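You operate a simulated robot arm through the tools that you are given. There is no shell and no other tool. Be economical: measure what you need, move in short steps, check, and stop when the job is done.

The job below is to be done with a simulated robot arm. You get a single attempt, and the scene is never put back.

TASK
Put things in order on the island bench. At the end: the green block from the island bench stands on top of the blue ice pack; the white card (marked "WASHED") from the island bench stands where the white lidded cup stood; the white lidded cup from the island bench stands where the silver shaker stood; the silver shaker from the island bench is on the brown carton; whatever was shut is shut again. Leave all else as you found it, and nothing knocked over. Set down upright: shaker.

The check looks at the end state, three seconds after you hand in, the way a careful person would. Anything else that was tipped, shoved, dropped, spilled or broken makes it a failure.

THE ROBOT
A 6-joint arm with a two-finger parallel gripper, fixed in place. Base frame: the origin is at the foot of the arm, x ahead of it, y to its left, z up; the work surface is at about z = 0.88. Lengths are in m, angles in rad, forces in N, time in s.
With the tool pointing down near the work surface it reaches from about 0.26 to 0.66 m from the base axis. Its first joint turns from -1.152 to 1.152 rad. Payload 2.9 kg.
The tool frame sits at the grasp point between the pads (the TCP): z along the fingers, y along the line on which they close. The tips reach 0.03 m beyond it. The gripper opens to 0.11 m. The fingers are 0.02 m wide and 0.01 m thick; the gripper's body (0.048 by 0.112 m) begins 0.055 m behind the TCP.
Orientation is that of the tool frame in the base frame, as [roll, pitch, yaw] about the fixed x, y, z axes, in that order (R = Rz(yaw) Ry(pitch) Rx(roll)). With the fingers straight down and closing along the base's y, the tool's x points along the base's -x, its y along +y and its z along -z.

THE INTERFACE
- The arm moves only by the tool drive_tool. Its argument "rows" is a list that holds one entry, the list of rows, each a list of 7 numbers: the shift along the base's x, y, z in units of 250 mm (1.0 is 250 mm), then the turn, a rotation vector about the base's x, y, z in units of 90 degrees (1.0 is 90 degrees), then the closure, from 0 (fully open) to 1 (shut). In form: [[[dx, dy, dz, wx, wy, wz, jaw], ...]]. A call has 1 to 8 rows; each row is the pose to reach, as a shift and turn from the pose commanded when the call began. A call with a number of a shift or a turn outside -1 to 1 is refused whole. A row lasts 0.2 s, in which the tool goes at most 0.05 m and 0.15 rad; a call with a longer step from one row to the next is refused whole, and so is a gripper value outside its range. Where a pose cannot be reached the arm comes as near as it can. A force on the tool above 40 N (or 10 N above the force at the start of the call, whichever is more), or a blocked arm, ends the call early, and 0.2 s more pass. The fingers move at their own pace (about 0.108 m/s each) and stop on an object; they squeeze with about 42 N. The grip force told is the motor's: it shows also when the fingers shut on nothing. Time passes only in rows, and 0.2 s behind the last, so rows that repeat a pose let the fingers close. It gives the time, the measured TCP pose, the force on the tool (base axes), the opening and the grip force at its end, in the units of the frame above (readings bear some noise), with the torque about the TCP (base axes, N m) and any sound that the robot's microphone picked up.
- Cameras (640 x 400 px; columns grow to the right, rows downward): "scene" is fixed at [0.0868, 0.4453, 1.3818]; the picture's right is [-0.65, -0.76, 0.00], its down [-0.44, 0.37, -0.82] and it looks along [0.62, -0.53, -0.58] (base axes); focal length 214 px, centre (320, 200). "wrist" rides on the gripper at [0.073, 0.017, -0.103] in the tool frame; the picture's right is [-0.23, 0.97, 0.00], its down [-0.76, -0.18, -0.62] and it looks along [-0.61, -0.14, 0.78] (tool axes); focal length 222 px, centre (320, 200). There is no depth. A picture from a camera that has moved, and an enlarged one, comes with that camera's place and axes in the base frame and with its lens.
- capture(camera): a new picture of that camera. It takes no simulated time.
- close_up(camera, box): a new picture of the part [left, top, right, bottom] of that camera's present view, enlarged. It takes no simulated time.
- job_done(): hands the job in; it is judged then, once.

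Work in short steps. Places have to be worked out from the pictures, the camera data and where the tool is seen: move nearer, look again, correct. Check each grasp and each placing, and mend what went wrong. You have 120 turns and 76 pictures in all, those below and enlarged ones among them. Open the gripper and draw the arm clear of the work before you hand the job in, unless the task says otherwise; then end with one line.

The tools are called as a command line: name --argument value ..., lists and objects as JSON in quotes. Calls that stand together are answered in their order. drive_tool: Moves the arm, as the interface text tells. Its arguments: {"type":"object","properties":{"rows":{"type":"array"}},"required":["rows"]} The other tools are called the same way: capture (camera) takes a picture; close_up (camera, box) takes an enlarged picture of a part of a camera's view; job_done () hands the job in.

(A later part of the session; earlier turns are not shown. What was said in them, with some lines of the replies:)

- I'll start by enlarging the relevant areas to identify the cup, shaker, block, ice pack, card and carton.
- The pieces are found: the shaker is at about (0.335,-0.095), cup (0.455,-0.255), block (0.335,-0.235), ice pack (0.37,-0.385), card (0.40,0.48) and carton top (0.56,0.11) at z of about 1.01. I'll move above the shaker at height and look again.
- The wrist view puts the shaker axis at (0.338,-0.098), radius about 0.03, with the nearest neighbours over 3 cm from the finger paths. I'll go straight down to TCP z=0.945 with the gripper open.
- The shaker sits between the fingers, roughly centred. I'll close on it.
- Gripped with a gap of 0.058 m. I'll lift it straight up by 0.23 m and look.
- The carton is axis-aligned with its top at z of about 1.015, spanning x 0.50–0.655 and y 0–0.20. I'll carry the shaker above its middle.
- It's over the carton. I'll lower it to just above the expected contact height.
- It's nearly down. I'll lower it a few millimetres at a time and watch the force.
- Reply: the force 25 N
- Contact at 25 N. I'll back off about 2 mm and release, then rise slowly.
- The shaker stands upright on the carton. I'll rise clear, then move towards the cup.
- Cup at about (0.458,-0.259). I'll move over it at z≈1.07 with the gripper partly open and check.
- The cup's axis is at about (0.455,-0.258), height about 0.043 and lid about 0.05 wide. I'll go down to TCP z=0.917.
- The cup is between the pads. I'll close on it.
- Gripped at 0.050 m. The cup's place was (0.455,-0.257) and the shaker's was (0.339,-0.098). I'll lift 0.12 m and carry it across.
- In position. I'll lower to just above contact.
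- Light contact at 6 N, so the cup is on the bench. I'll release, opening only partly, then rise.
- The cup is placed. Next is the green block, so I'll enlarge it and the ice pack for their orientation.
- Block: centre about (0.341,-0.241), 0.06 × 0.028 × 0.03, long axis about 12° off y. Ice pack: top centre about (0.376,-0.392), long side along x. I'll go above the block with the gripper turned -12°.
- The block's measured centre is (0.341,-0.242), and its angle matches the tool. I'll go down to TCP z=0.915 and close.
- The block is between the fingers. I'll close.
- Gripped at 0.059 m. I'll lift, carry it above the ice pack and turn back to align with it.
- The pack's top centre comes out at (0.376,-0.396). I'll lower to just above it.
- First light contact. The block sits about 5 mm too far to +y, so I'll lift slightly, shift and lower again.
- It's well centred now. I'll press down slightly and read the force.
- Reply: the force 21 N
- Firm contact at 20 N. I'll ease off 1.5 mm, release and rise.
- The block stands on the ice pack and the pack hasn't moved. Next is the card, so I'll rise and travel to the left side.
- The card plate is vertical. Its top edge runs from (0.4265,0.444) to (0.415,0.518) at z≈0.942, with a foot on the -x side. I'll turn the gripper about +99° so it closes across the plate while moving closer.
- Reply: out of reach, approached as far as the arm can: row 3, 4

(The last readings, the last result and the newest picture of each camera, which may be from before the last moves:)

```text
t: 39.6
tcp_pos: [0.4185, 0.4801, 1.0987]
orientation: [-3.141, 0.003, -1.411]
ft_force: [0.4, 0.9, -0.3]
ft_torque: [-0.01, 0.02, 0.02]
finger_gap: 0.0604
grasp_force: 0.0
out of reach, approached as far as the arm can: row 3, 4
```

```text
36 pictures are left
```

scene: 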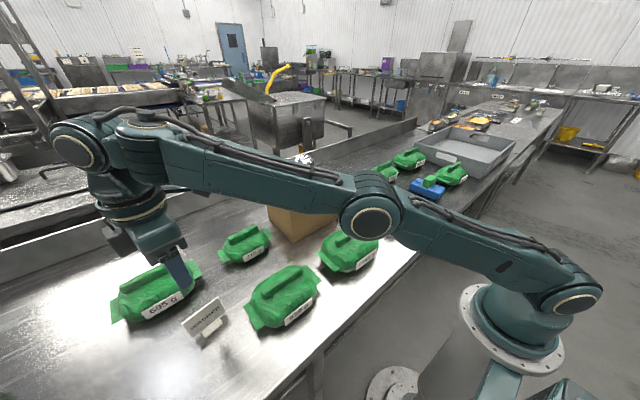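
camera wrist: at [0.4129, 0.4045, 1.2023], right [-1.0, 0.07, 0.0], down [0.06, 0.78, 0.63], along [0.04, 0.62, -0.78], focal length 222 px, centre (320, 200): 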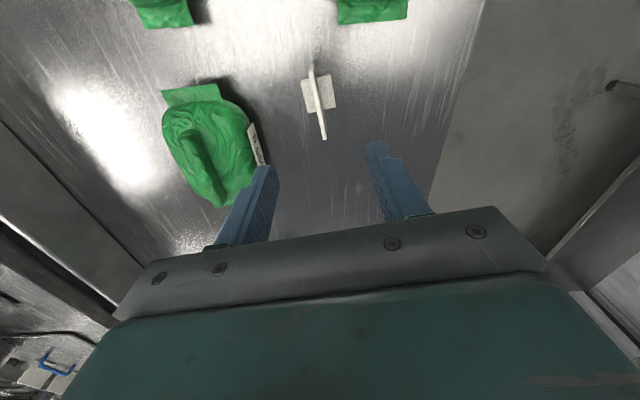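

close_up --camera "wrist" --box '[270, 50, 370, 150]'

```text
4.00 times, centred on (320, 100) of wrist
camera zoom: at [0.4129, 0.4045, 1.2023], right [-1.0, 0.07, 0.0], down [0.06, 0.78, 0.63], along [0.04, 0.62, -0.78], focal length 888 px, centre (320, 600)
```

zoom: 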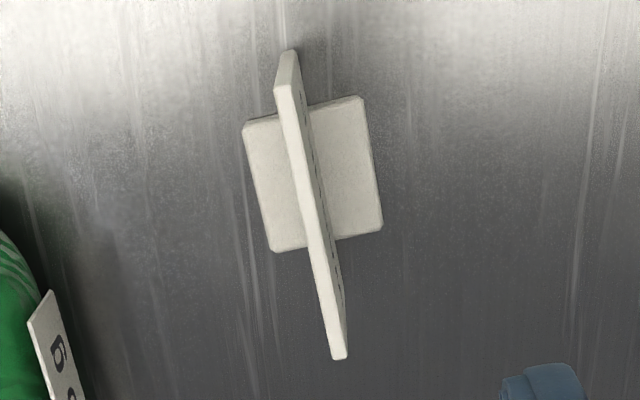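

The plate is centred on its foot. Its top centre is at (0.419,0.479) and it lies within 1° of the tool angle. I'll go down to z=0.938.

drive_tool --rows '[[[0, -0.006, -0.16, 0, 0, -0.012, 0.45], [0, -0.006, -0.32, 0, 0, -0.012, 0.45], [0, -0.006, -0.46, 0, 0, -0.012, 0.45], [0, -0.006, -0.58, 0, 0, -0.012, 0.45], [0, -0.006, -0.64, 0, 0, -0.012, 0.45], [0, -0.006, -0.64, 0, 0, -0.012, 0.45]]]'

capture --camera "wrist"

close_up --camera "scene" --box '[150, 250, 270, 360]'

```text
t: 41.0
tcp_pos: [0.4175, 0.4802, 0.9396]
orientation: [3.142, 0.002, -1.432]
ft_force: [-0.3, 1.2, -0.2]
ft_torque: [0.02, 0.04, -0.03]
finger_gap: 0.0605
grasp_force: 0.1
```

```text
34 pictures are left
camera wrist: at [0.4107, 0.4037, 1.0416], right [-1.0, 0.09, 0.0], down [0.07, 0.78, 0.62], along [0.06, 0.62, -0.78], focal length 222 px, centre (320, 200)
```

wrist: 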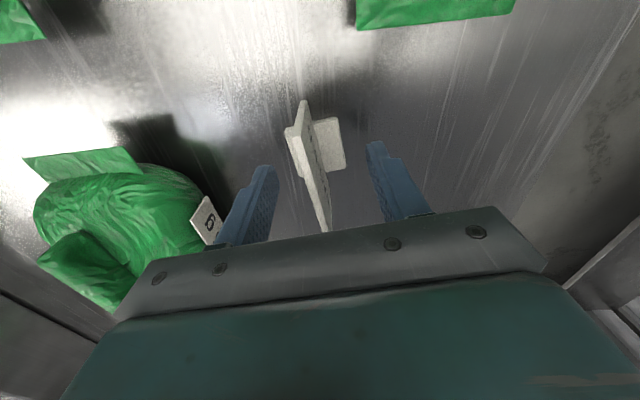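

```text
3.64 times, centred on (210, 305) of scene
camera zoom: at [0.0868, 0.4453, 1.3818], right [-0.65, -0.76, 0.0], down [-0.44, 0.37, -0.82], along [0.62, -0.53, -0.58], focal length 780 px, centre (720, -182)
```

zoom: 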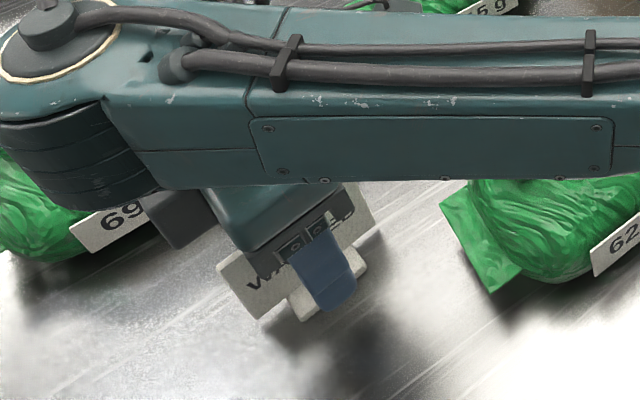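

The plate is between the fingers, which are clear of the foot. I'll close gently.

drive_tool --rows '[[[0, 0, 0, 0, 0, 0, 0.6], [0, 0, 0, 0, 0, 0, 0.75], [0, 0, 0, 0, 0, 0, 0.85], [0, 0, 0, 0, 0, 0, 0.95], [0, 0, 0, 0, 0, 0, 1], [0, 0, 0, 0, 0, 0, 1]]]'

capture --camera "wrist"

```text
t: 42.4
tcp_pos: [0.4181, 0.4796, 0.9378]
orientation: [3.14, 0.003, -1.434]
ft_force: [-0.3, -0.1, -0.9]
ft_torque: [-0.01, -0.01, 0.0]
finger_gap: 0.0038
grasp_force: 41.5
```

```text
32 pictures are left
camera wrist: at [0.4107, 0.4036, 1.0419], right [-1.0, 0.09, 0.0], down [0.07, 0.78, 0.62], along [0.06, 0.62, -0.78], focal length 222 px, centre (320, 200)
```

wrist: 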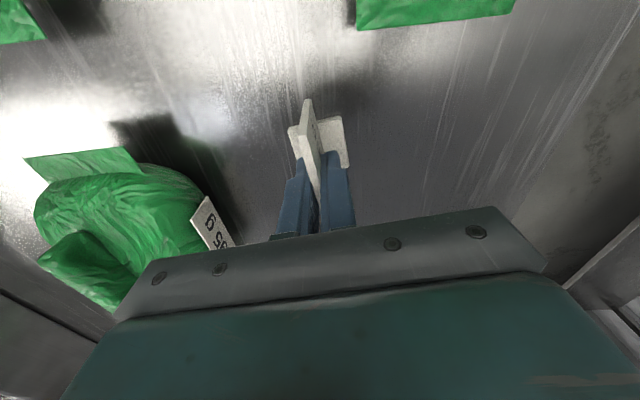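

The plate is gripped. I'll lift straight up first, then draw inward.

drive_tool --rows '[[[0, 0, 0.06, 0, 0, 0, 1], [0, 0, 0.2, 0, 0, 0, 1], [0, 0, 0.36, 0, 0, 0, 1], [-0.06, -0.08, 0.48, 0, 0, 0, 1], [-0.12, -0.18, 0.6, 0, 0, 0, 1], [-0.18, -0.3, 0.7, 0, 0, 0, 1], [-0.23, -0.44, 0.76, 0, 0, 0, 1], [-0.23, -0.44, 0.76, 0, 0, 0, 1]]]'

capture --camera "wrist"

```text
t: 44.2
tcp_pos: [0.371, 0.3771, 1.1421]
orientation: [3.137, -0.003, -1.432]
ft_force: [0.2, -0.6, 0.0]
ft_torque: [0.0, -0.01, 0.0]
finger_gap: 0.004
grasp_force: 42.6
out of reach, approached as far as the arm can: row 6, 7, 8
```

```text
31 pictures are left
camera wrist: at [0.3638, 0.3015, 1.2455], right [-1.0, 0.09, 0.0], down [0.07, 0.78, 0.62], along [0.05, 0.62, -0.78], focal length 222 px, centre (320, 200)
```

wrist: 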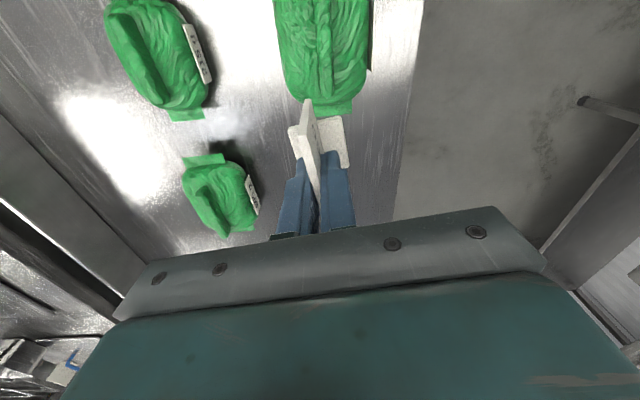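

The arm reports a slight reach limit here (high z combined with this yaw) but the card is held fine. I'll travel on at a slightly lower height (card bottom about 1.04, clear of the bags) and watch the pose.

drive_tool --rows '[[[0, 0, -0.06, 0, 0, 0, 1], [0, -0.08, -0.12, 0, 0, 0, 1], [0, -0.2, -0.12, 0, 0, 0, 1], [0, -0.32, -0.12, 0, 0, 0, 1], [0, -0.44, -0.12, 0, 0, 0, 1], [0, -0.44, -0.12, 0, 0, 0, 1]]]'

```text
t: 45.6
tcp_pos: [0.3996, 0.3309, 1.152]
orientation: [3.137, -0.002, -1.432]
ft_force: [-0.4, 0.6, -0.1]
ft_torque: [-0.01, -0.01, 0.01]
finger_gap: 0.004
grasp_force: 42.0
out of reach, approached as far as the arm can: row 1, 2, 3, 4, 5, 6
```

The arm seems to have switched into a different elbow configuration when stretched out, limiting inward motion. I'll look at it.

capture --camera "scene"

```text
30 pictures are left
```

scene: 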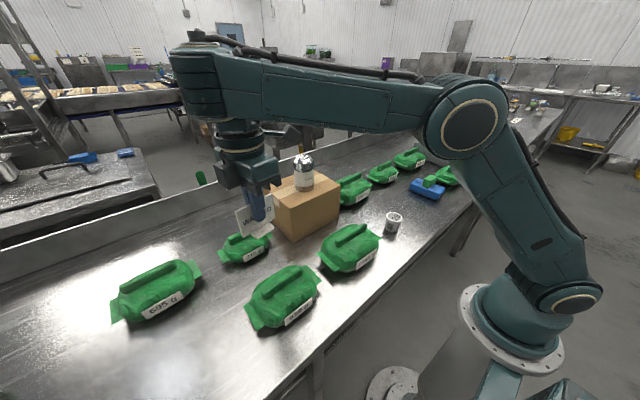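

The elbow looks normal. I'll hold the commanded pose a moment to see whether it's a real limit or just lag.

drive_tool --rows '[[[0, 0, 0, 0, 0, 0, 1], [0, 0, 0, 0, 0, 0, 1], [0, 0, 0, 0, 0, 0, 1]]]'

```text
t: 46.4
tcp_pos: [0.398, 0.3319, 1.1528]
orientation: [3.137, 0.0, -1.434]
ft_force: [0.3, 0.3, 0.1]
ft_torque: [-0.02, 0.01, 0.0]
finger_gap: 0.0037
grasp_force: 42.1
```

Steady. I'll test by turning the tool back 17° in place, then moving in -y.

drive_tool --rows '[[[0, 0, 0, 0, 0, -0.09, 1], [0, 0, 0, 0, 0, -0.18, 1], [-0.02, -0.1, 0, 0, 0, -0.18, 1], [-0.04, -0.2, 0, 0, 0, -0.18, 1], [-0.06, -0.3, 0, 0, 0, -0.18, 1]]]'

```text
t: 47.6
tcp_pos: [0.406, 0.28, 1.1749]
orientation: [3.138, -0.002, -1.717]
ft_force: [-0.1, -0.2, -1.3]
ft_torque: [0.03, 0.02, 0.01]
finger_gap: 0.0039
grasp_force: 42.5
out of reach, approached as far as the arm can: row 3, 4, 5
```

The limits fit a wrist configuration flip caused by the large positive yaw. Turning the tool back towards its original yaw should restore free motion; the card's facing can then be chosen at the destination. I'll turn back in place at this safe height.

drive_tool --rows '[[[0, 0, 0, 0, 0, -0.094, 1], [0, 0, 0, 0, 0, -0.188, 1], [0, 0, 0, 0, 0, -0.282, 1], [0, 0, 0, 0, 0, -0.376, 1], [0, 0, 0, 0, 0, -0.47, 1], [0, 0, 0, 0, 0, -0.564, 1], [0, 0, 0, 0, 0, -0.658, 1], [0, 0, 0, 0, 0, -0.752, 1]]]'

drive_tool --rows '[[[-0.04, -0.1, 0, 0, 0, 0, 1], [-0.1, -0.24, 0, 0, 0, 0, 1], [-0.16, -0.38, 0, 0, 0, 0, 1], [-0.18, -0.54, 0, 0, 0, 0, 1], [-0.18, -0.7, 0, 0, 0, 0, 1]]]'

```text
t: 49.4
tcp_pos: [0.4081, 0.2821, 1.1759]
orientation: [-3.141, 0.001, -2.9]
ft_force: [0.1, -0.4, -0.1]
ft_torque: [0.01, -0.02, 0.0]
finger_gap: 0.0038
grasp_force: 41.8
```

```text
t: 50.6
tcp_pos: [0.3828, 0.1351, 1.227]
orientation: [3.141, -0.001, -2.896]
ft_force: [0.0, -0.1, -0.8]
ft_torque: [0.02, 0.02, -0.01]
finger_gap: 0.0039
grasp_force: 41.8
out of reach, approached as far as the arm can: row 1, 2, 3, 4, 5
```

Still limited. I'll compare the arm's shape with earlier pictures.

capture --camera "scene"

```text
29 pictures are left
```

scene: 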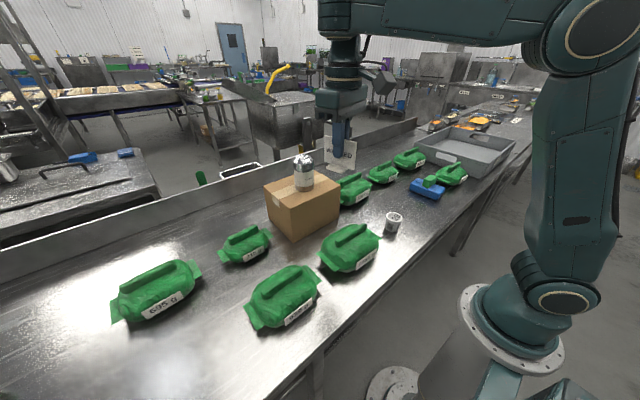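

The forearm is stuck horizontal, so the arm is probably in another branch. I'll go to the exact starting pose and compare the arm shape with the first picture.

drive_tool --rows '[[[0, 0, 0.12, 0, 0, 0, 1], [-0.04, -0.08, 0.26, 0, 0, -0.05, 1], [-0.1, -0.18, 0.372, 0, 0, -0.1, 1], [-0.18, -0.28, 0.372, 0, 0, -0.157, 1], [-0.272, -0.396, 0.372, 0, 0, -0.157, 1], [-0.272, -0.396, 0.372, 0, 0, -0.157, 1]]]'

capture --camera "scene"

```text
t: 52.0
tcp_pos: [0.3178, 0.0373, 1.3245]
orientation: [-3.141, 0.002, 3.14]
ft_force: [0.2, -0.5, 0.3]
ft_torque: [0.0, 0.03, -0.02]
finger_gap: 0.0039
grasp_force: 42.5
out of reach, approached as far as the arm can: row 1
```

```text
28 pictures are left
```

scene: 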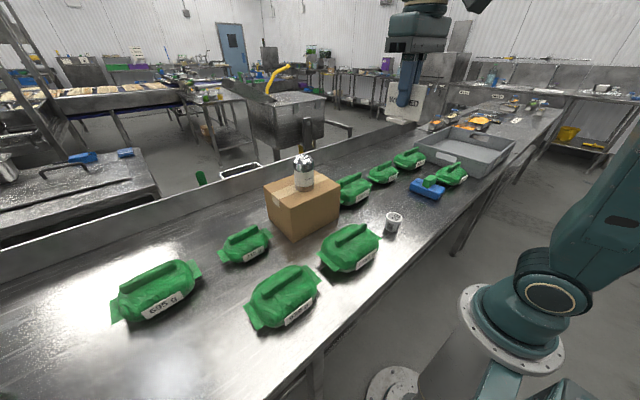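

The shape now matches the starting picture. I'll head for the destination from here.

drive_tool --rows '[[[0.04, -0.12, -0.1, 0, 0, 0, 1], [0.08, -0.24, -0.2, 0, 0, 0, 1], [0.12, -0.36, -0.3, 0, 0, 0, 1], [0.16, -0.48, -0.4, 0, 0, 0, 1], [0.2, -0.6, -0.5, 0, 0, 0, 1], [0.25, -0.72, -0.6, 0, 0, 0, 1], [0.29, -0.84, -0.7, 0, 0, 0, 1], [0.33, -0.95, -0.8, 0, 0, 0, 1]]]'

```text
t: 53.8
tcp_pos: [0.4001, -0.2012, 1.1238]
orientation: [-3.141, 0.002, 3.139]
ft_force: [0.5, -0.2, -0.4]
ft_torque: [0.02, -0.01, 0.0]
finger_gap: 0.0037
grasp_force: 42.2
```

Motion is free again. I'll try turning towards the card's original facing (+98°) here, in place.

drive_tool --rows '[[[0, 0, 0, 0, 0, 0.094, 1], [0, 0, 0, 0, 0, 0.188, 1], [0, 0, 0, 0, 0, 0.282, 1], [0, 0, 0, 0, 0, 0.376, 1], [0, 0, 0, 0, 0, 0.47, 1], [0, 0, 0, 0, 0, 0.564, 1], [0, 0, 0, 0, 0, 0.658, 1], [0, 0, 0, 0, 0, 0.752, 1]]]'

drive_tool --rows '[[[0, 0, 0, 0, 0, 0.094, 1], [0, 0, 0, 0, 0, 0.188, 1], [0, 0, 0, 0, 0, 0.282, 1], [0, 0, 0, 0, 0, 0.336, 1]]]'

```text
t: 55.6
tcp_pos: [0.4001, -0.2013, 1.1236]
orientation: [3.141, 0.001, -1.959]
ft_force: [-0.7, -0.3, -0.8]
ft_torque: [-0.02, 0.05, -0.02]
finger_gap: 0.0038
grasp_force: 41.5
```

```text
t: 56.6
tcp_pos: [0.3991, -0.2011, 1.1246]
orientation: [3.141, 0.002, -1.431]
ft_force: [0.2, 0.0, -0.5]
ft_torque: [0.01, 0.0, -0.01]
finger_gap: 0.0038
grasp_force: 42.0
```

It reached the original facing without trouble. I'll move over the cup's old place and look.

drive_tool --rows '[[[0.075, -0.075, -0.05, 0, 0, 0, 1], [0.15, -0.15, -0.15, 0, 0, 0, 1], [0.222, -0.224, -0.25, 0, 0, 0, 1], [0.222, -0.224, -0.4, 0, 0, 0, 1], [0.222, -0.224, -0.4, 0, 0, 0, 1]]]'

capture --camera "wrist"

close_up --camera "scene" --box '[330, 110, 470, 230]'

```text
t: 57.8
tcp_pos: [0.4555, -0.2581, 1.0226]
orientation: [-3.141, 0.001, -1.434]
ft_force: [0.4, -0.3, -0.1]
ft_torque: [0.02, 0.0, 0.02]
finger_gap: 0.004
grasp_force: 41.8
```

```text
27 pictures are left
camera wrist: at [0.4484, -0.3333, 1.1256], right [-1.0, 0.09, 0.0], down [0.07, 0.78, 0.62], along [0.06, 0.62, -0.78], focal length 222 px, centre (320, 200)
```

wrist: 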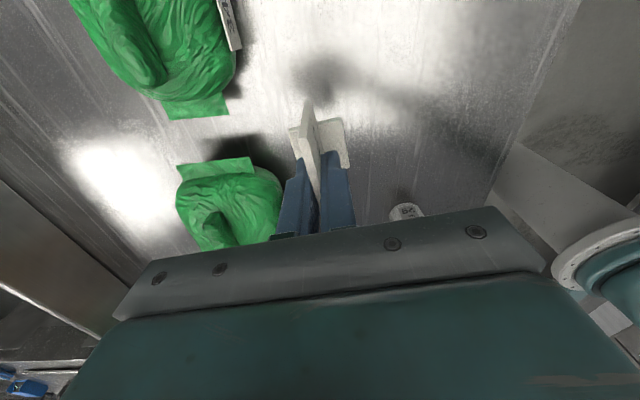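

```text
3.33 times, centred on (400, 170) of scene
camera zoom: at [0.0869, 0.4453, 1.3818], right [-0.65, -0.76, 0.0], down [-0.44, 0.37, -0.82], along [0.62, -0.53, -0.58], focal length 715 px, centre (53, 300)
```

zoom: 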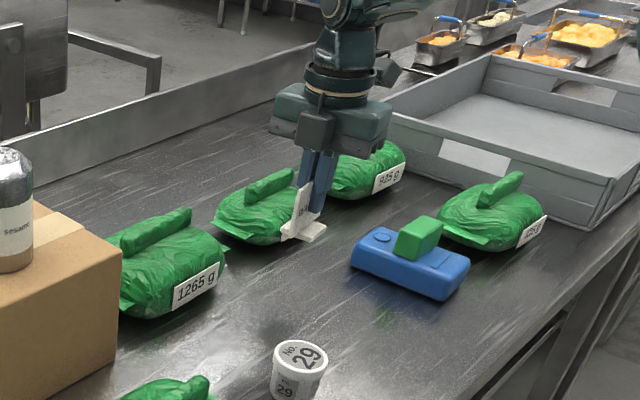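

The clearances look fine. I'll lower to just above contact.

drive_tool --rows '[[[0, 0.004, -0.1, 0, 0, 0, 1], [0, 0.004, -0.2, 0, 0, 0, 1], [0, 0.004, -0.29, 0, 0, 0, 1], [0, 0.004, -0.324, 0, 0, 0, 1], [0, 0.004, -0.324, 0, 0, 0, 1]]]'

close_up --camera "scene" --box '[340, 140, 440, 210]'

```text
t: 59.0
tcp_pos: [0.4552, -0.2573, 0.942]
orientation: [-3.141, 0.003, -1.436]
ft_force: [-0.5, -0.6, -0.6]
ft_torque: [0.04, -0.04, 0.01]
finger_gap: 0.004
grasp_force: 42.0
```

```text
5.71 times, centred on (390, 175) of scene
camera zoom: at [0.0869, 0.4453, 1.3818], right [-0.65, -0.76, 0.0], down [-0.44, 0.37, -0.82], along [0.62, -0.53, -0.58], focal length 1226 px, centre (-80, 343)
```

zoom: 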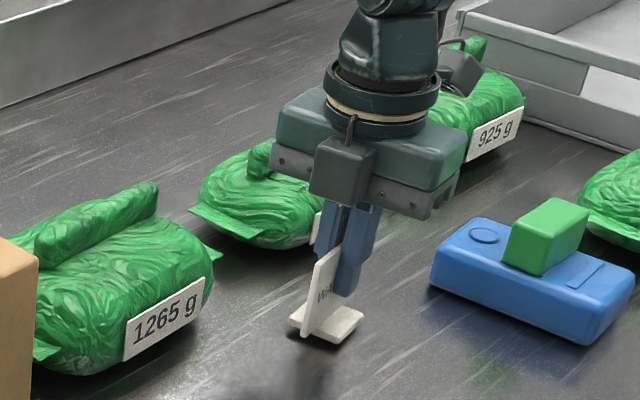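

drive_tool --rows '[[[0, 0, -0.008, 0, 0, 0, 1], [0, 0, -0.014, 0, 0, 0, 1]]]'

```text
t: 59.6
tcp_pos: [0.4548, -0.2572, 0.9395]
orientation: [-3.14, 0.002, -1.436]
ft_force: [-0.1, -0.6, 0.1]
ft_torque: [0.02, 0.01, 0.03]
finger_gap: 0.0035
grasp_force: 42.2
```

drive_tool --rows '[[[0, 0, -0.004, 0, 0, 0, 1], [0, 0, -0.008, 0, 0, 0, 1]]]'

```text
t: 60.2
tcp_pos: [0.4545, -0.257, 0.9386]
orientation: [-3.14, 0.002, -1.433]
ft_force: [-5.7, 1.4, 15.3]
ft_torque: [0.15, 0.29, 0.01]
finger_gap: 0.0039
grasp_force: 42.7
```

Contact at 15 N. I'll ease off 1 mm, open slowly and rise.

drive_tool --rows '[[[0, 0, 0.004, 0, 0, 0, 1], [0, 0, 0.004, 0, 0, 0, 0.8], [0, 0, 0.004, 0, 0, 0, 0.6], [0, 0, 0.004, 0, 0, 0, 0.6]]]'

capture --camera "wrist"

close_up --camera "scene" --box '[340, 140, 440, 210]'

```text
t: 61.2
tcp_pos: [0.4547, -0.256, 0.9376]
orientation: [-3.14, 0.001, -1.435]
ft_force: [-0.1, -0.1, 0.0]
ft_torque: [0.03, 0.03, 0.02]
finger_gap: 0.0438
grasp_force: 0.1
```

```text
24 pictures are left
camera wrist: at [0.448, -0.3311, 1.0409], right [-1.0, 0.09, 0.0], down [0.07, 0.78, 0.62], along [0.06, 0.62, -0.78], focal length 222 px, centre (320, 200)
```

wrist: 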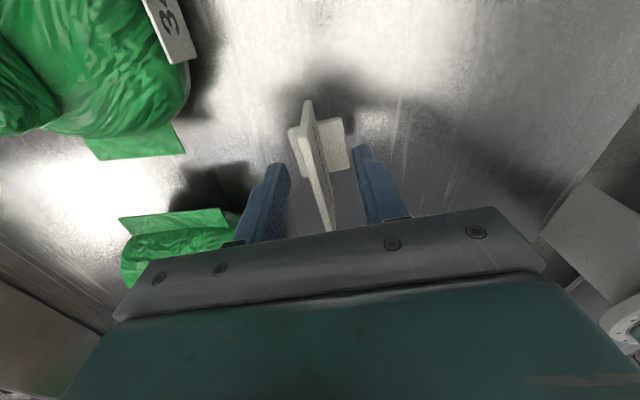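

```text
5.71 times, centred on (390, 175) of scene
camera zoom: at [0.0868, 0.4453, 1.3818], right [-0.65, -0.76, 0.0], down [-0.44, 0.37, -0.82], along [0.62, -0.53, -0.58], focal length 1226 px, centre (-80, 343)
```

zoom: 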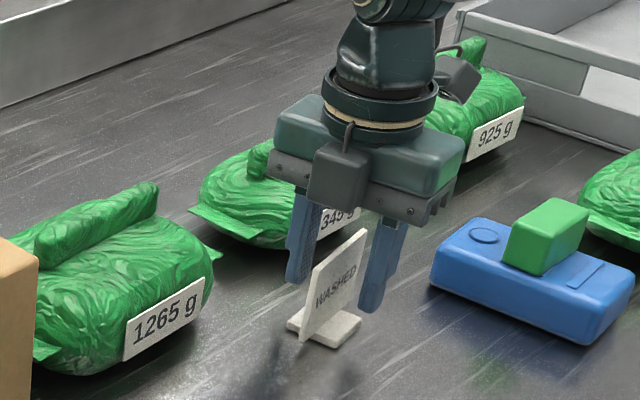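

The card stands free and upright. I'll rise straight up, then draw clear.

drive_tool --rows '[[[0, 0, 0.1, 0, 0, 0, 0.6], [0, 0, 0.28, 0, 0, 0, 0.6], [0, 0, 0.46, 0, 0, 0, 0.6], [0, 0, 0.64, 0, 0, 0, 0.5], [-0.1, 0.06, 0.76, 0, 0, 0, 0.3], [-0.2, 0.14, 0.84, 0, 0, 0, 0.1], [-0.3, 0.24, 0.92, 0, 0, 0, 0], [-0.4, 0.36, 0.98, 0, 0, 0, 0]]]'

drive_tool --rows '[[[-0.01, 0.1, 0.08, 0, 0, -0.09, 0], [-0.02, 0.2, 0.16, 0, 0, -0.18, 0], [-0.04, 0.3, 0.24, 0, 0, -0.27, 0], [-0.06, 0.4, 0.32, 0, 0, -0.36, 0], [-0.08, 0.5, 0.4, 0, 0, -0.45, 0], [-0.1, 0.6, 0.48, 0, 0, -0.54, 0], [-0.12, 0.7, 0.52, 0, 0, -0.63, 0], [-0.12, 0.7, 0.52, 0, 0, -0.72, 0]]]'

capture --camera "scene"

close_up --camera "scene" --box '[260, 130, 480, 260]'

capture --camera "wrist"

```text
t: 63.0
tcp_pos: [0.3551, -0.1665, 1.1822]
orientation: [-3.141, 0.001, -1.435]
ft_force: [0.3, -0.3, 0.2]
ft_torque: [-0.01, 0.02, 0.02]
finger_gap: 0.1103
grasp_force: 0.1
```

```text
t: 64.8
tcp_pos: [0.3249, 0.0083, 1.3124]
orientation: [-3.141, 0.002, -2.568]
ft_force: [0.8, 0.7, 0.3]
ft_torque: [0.02, -0.02, 0.06]
finger_gap: 0.1099
grasp_force: 0.1
```

```text
22 pictures are left
```

scene: 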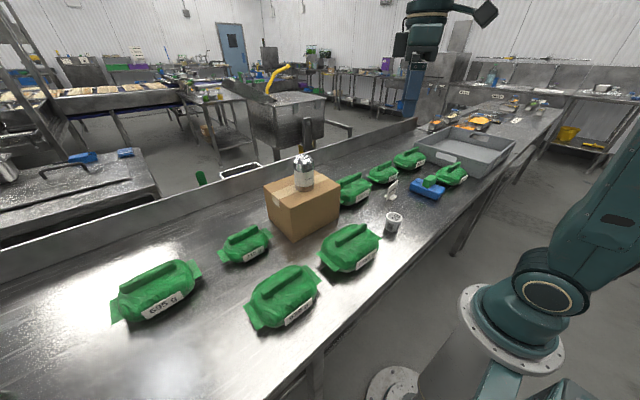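

```text
2.91 times, centred on (370, 195) of scene
camera zoom: at [0.0868, 0.4453, 1.3818], right [-0.65, -0.76, 0.0], down [-0.44, 0.37, -0.82], along [0.62, -0.53, -0.58], focal length 624 px, centre (174, 214)
```

zoom: 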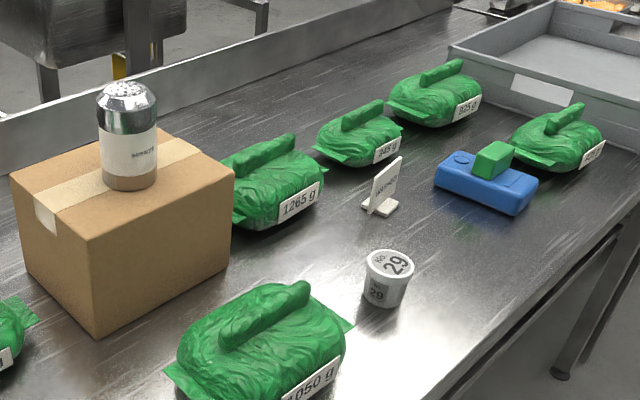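

```text
20 pictures are left
camera wrist: at [0.2549, -0.0174, 1.4149], right [-0.34, 0.94, 0.0], down [0.73, 0.26, 0.62], along [0.59, 0.21, -0.78], focal length 222 px, centre (320, 200)
```

wrist: 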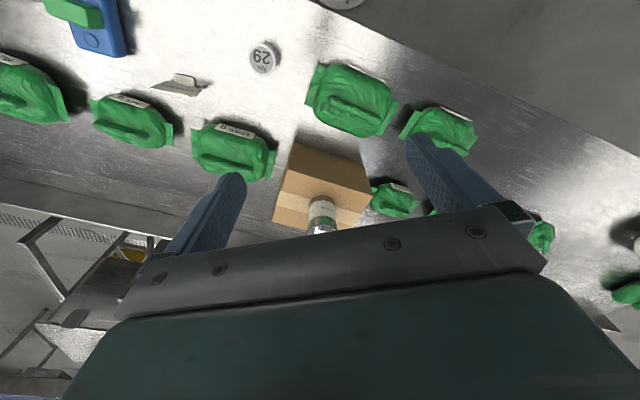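

Every item is in its place and upright, nothing else has moved, the gripper is open and the arm is clear. I'll hand in.

job_done

```text
The job is handed in.
```

The job is handed in: the green block is on the ice pack, the card stands where the cup was, the cup stands where the shaker was, and the shaker is upright on the carton.
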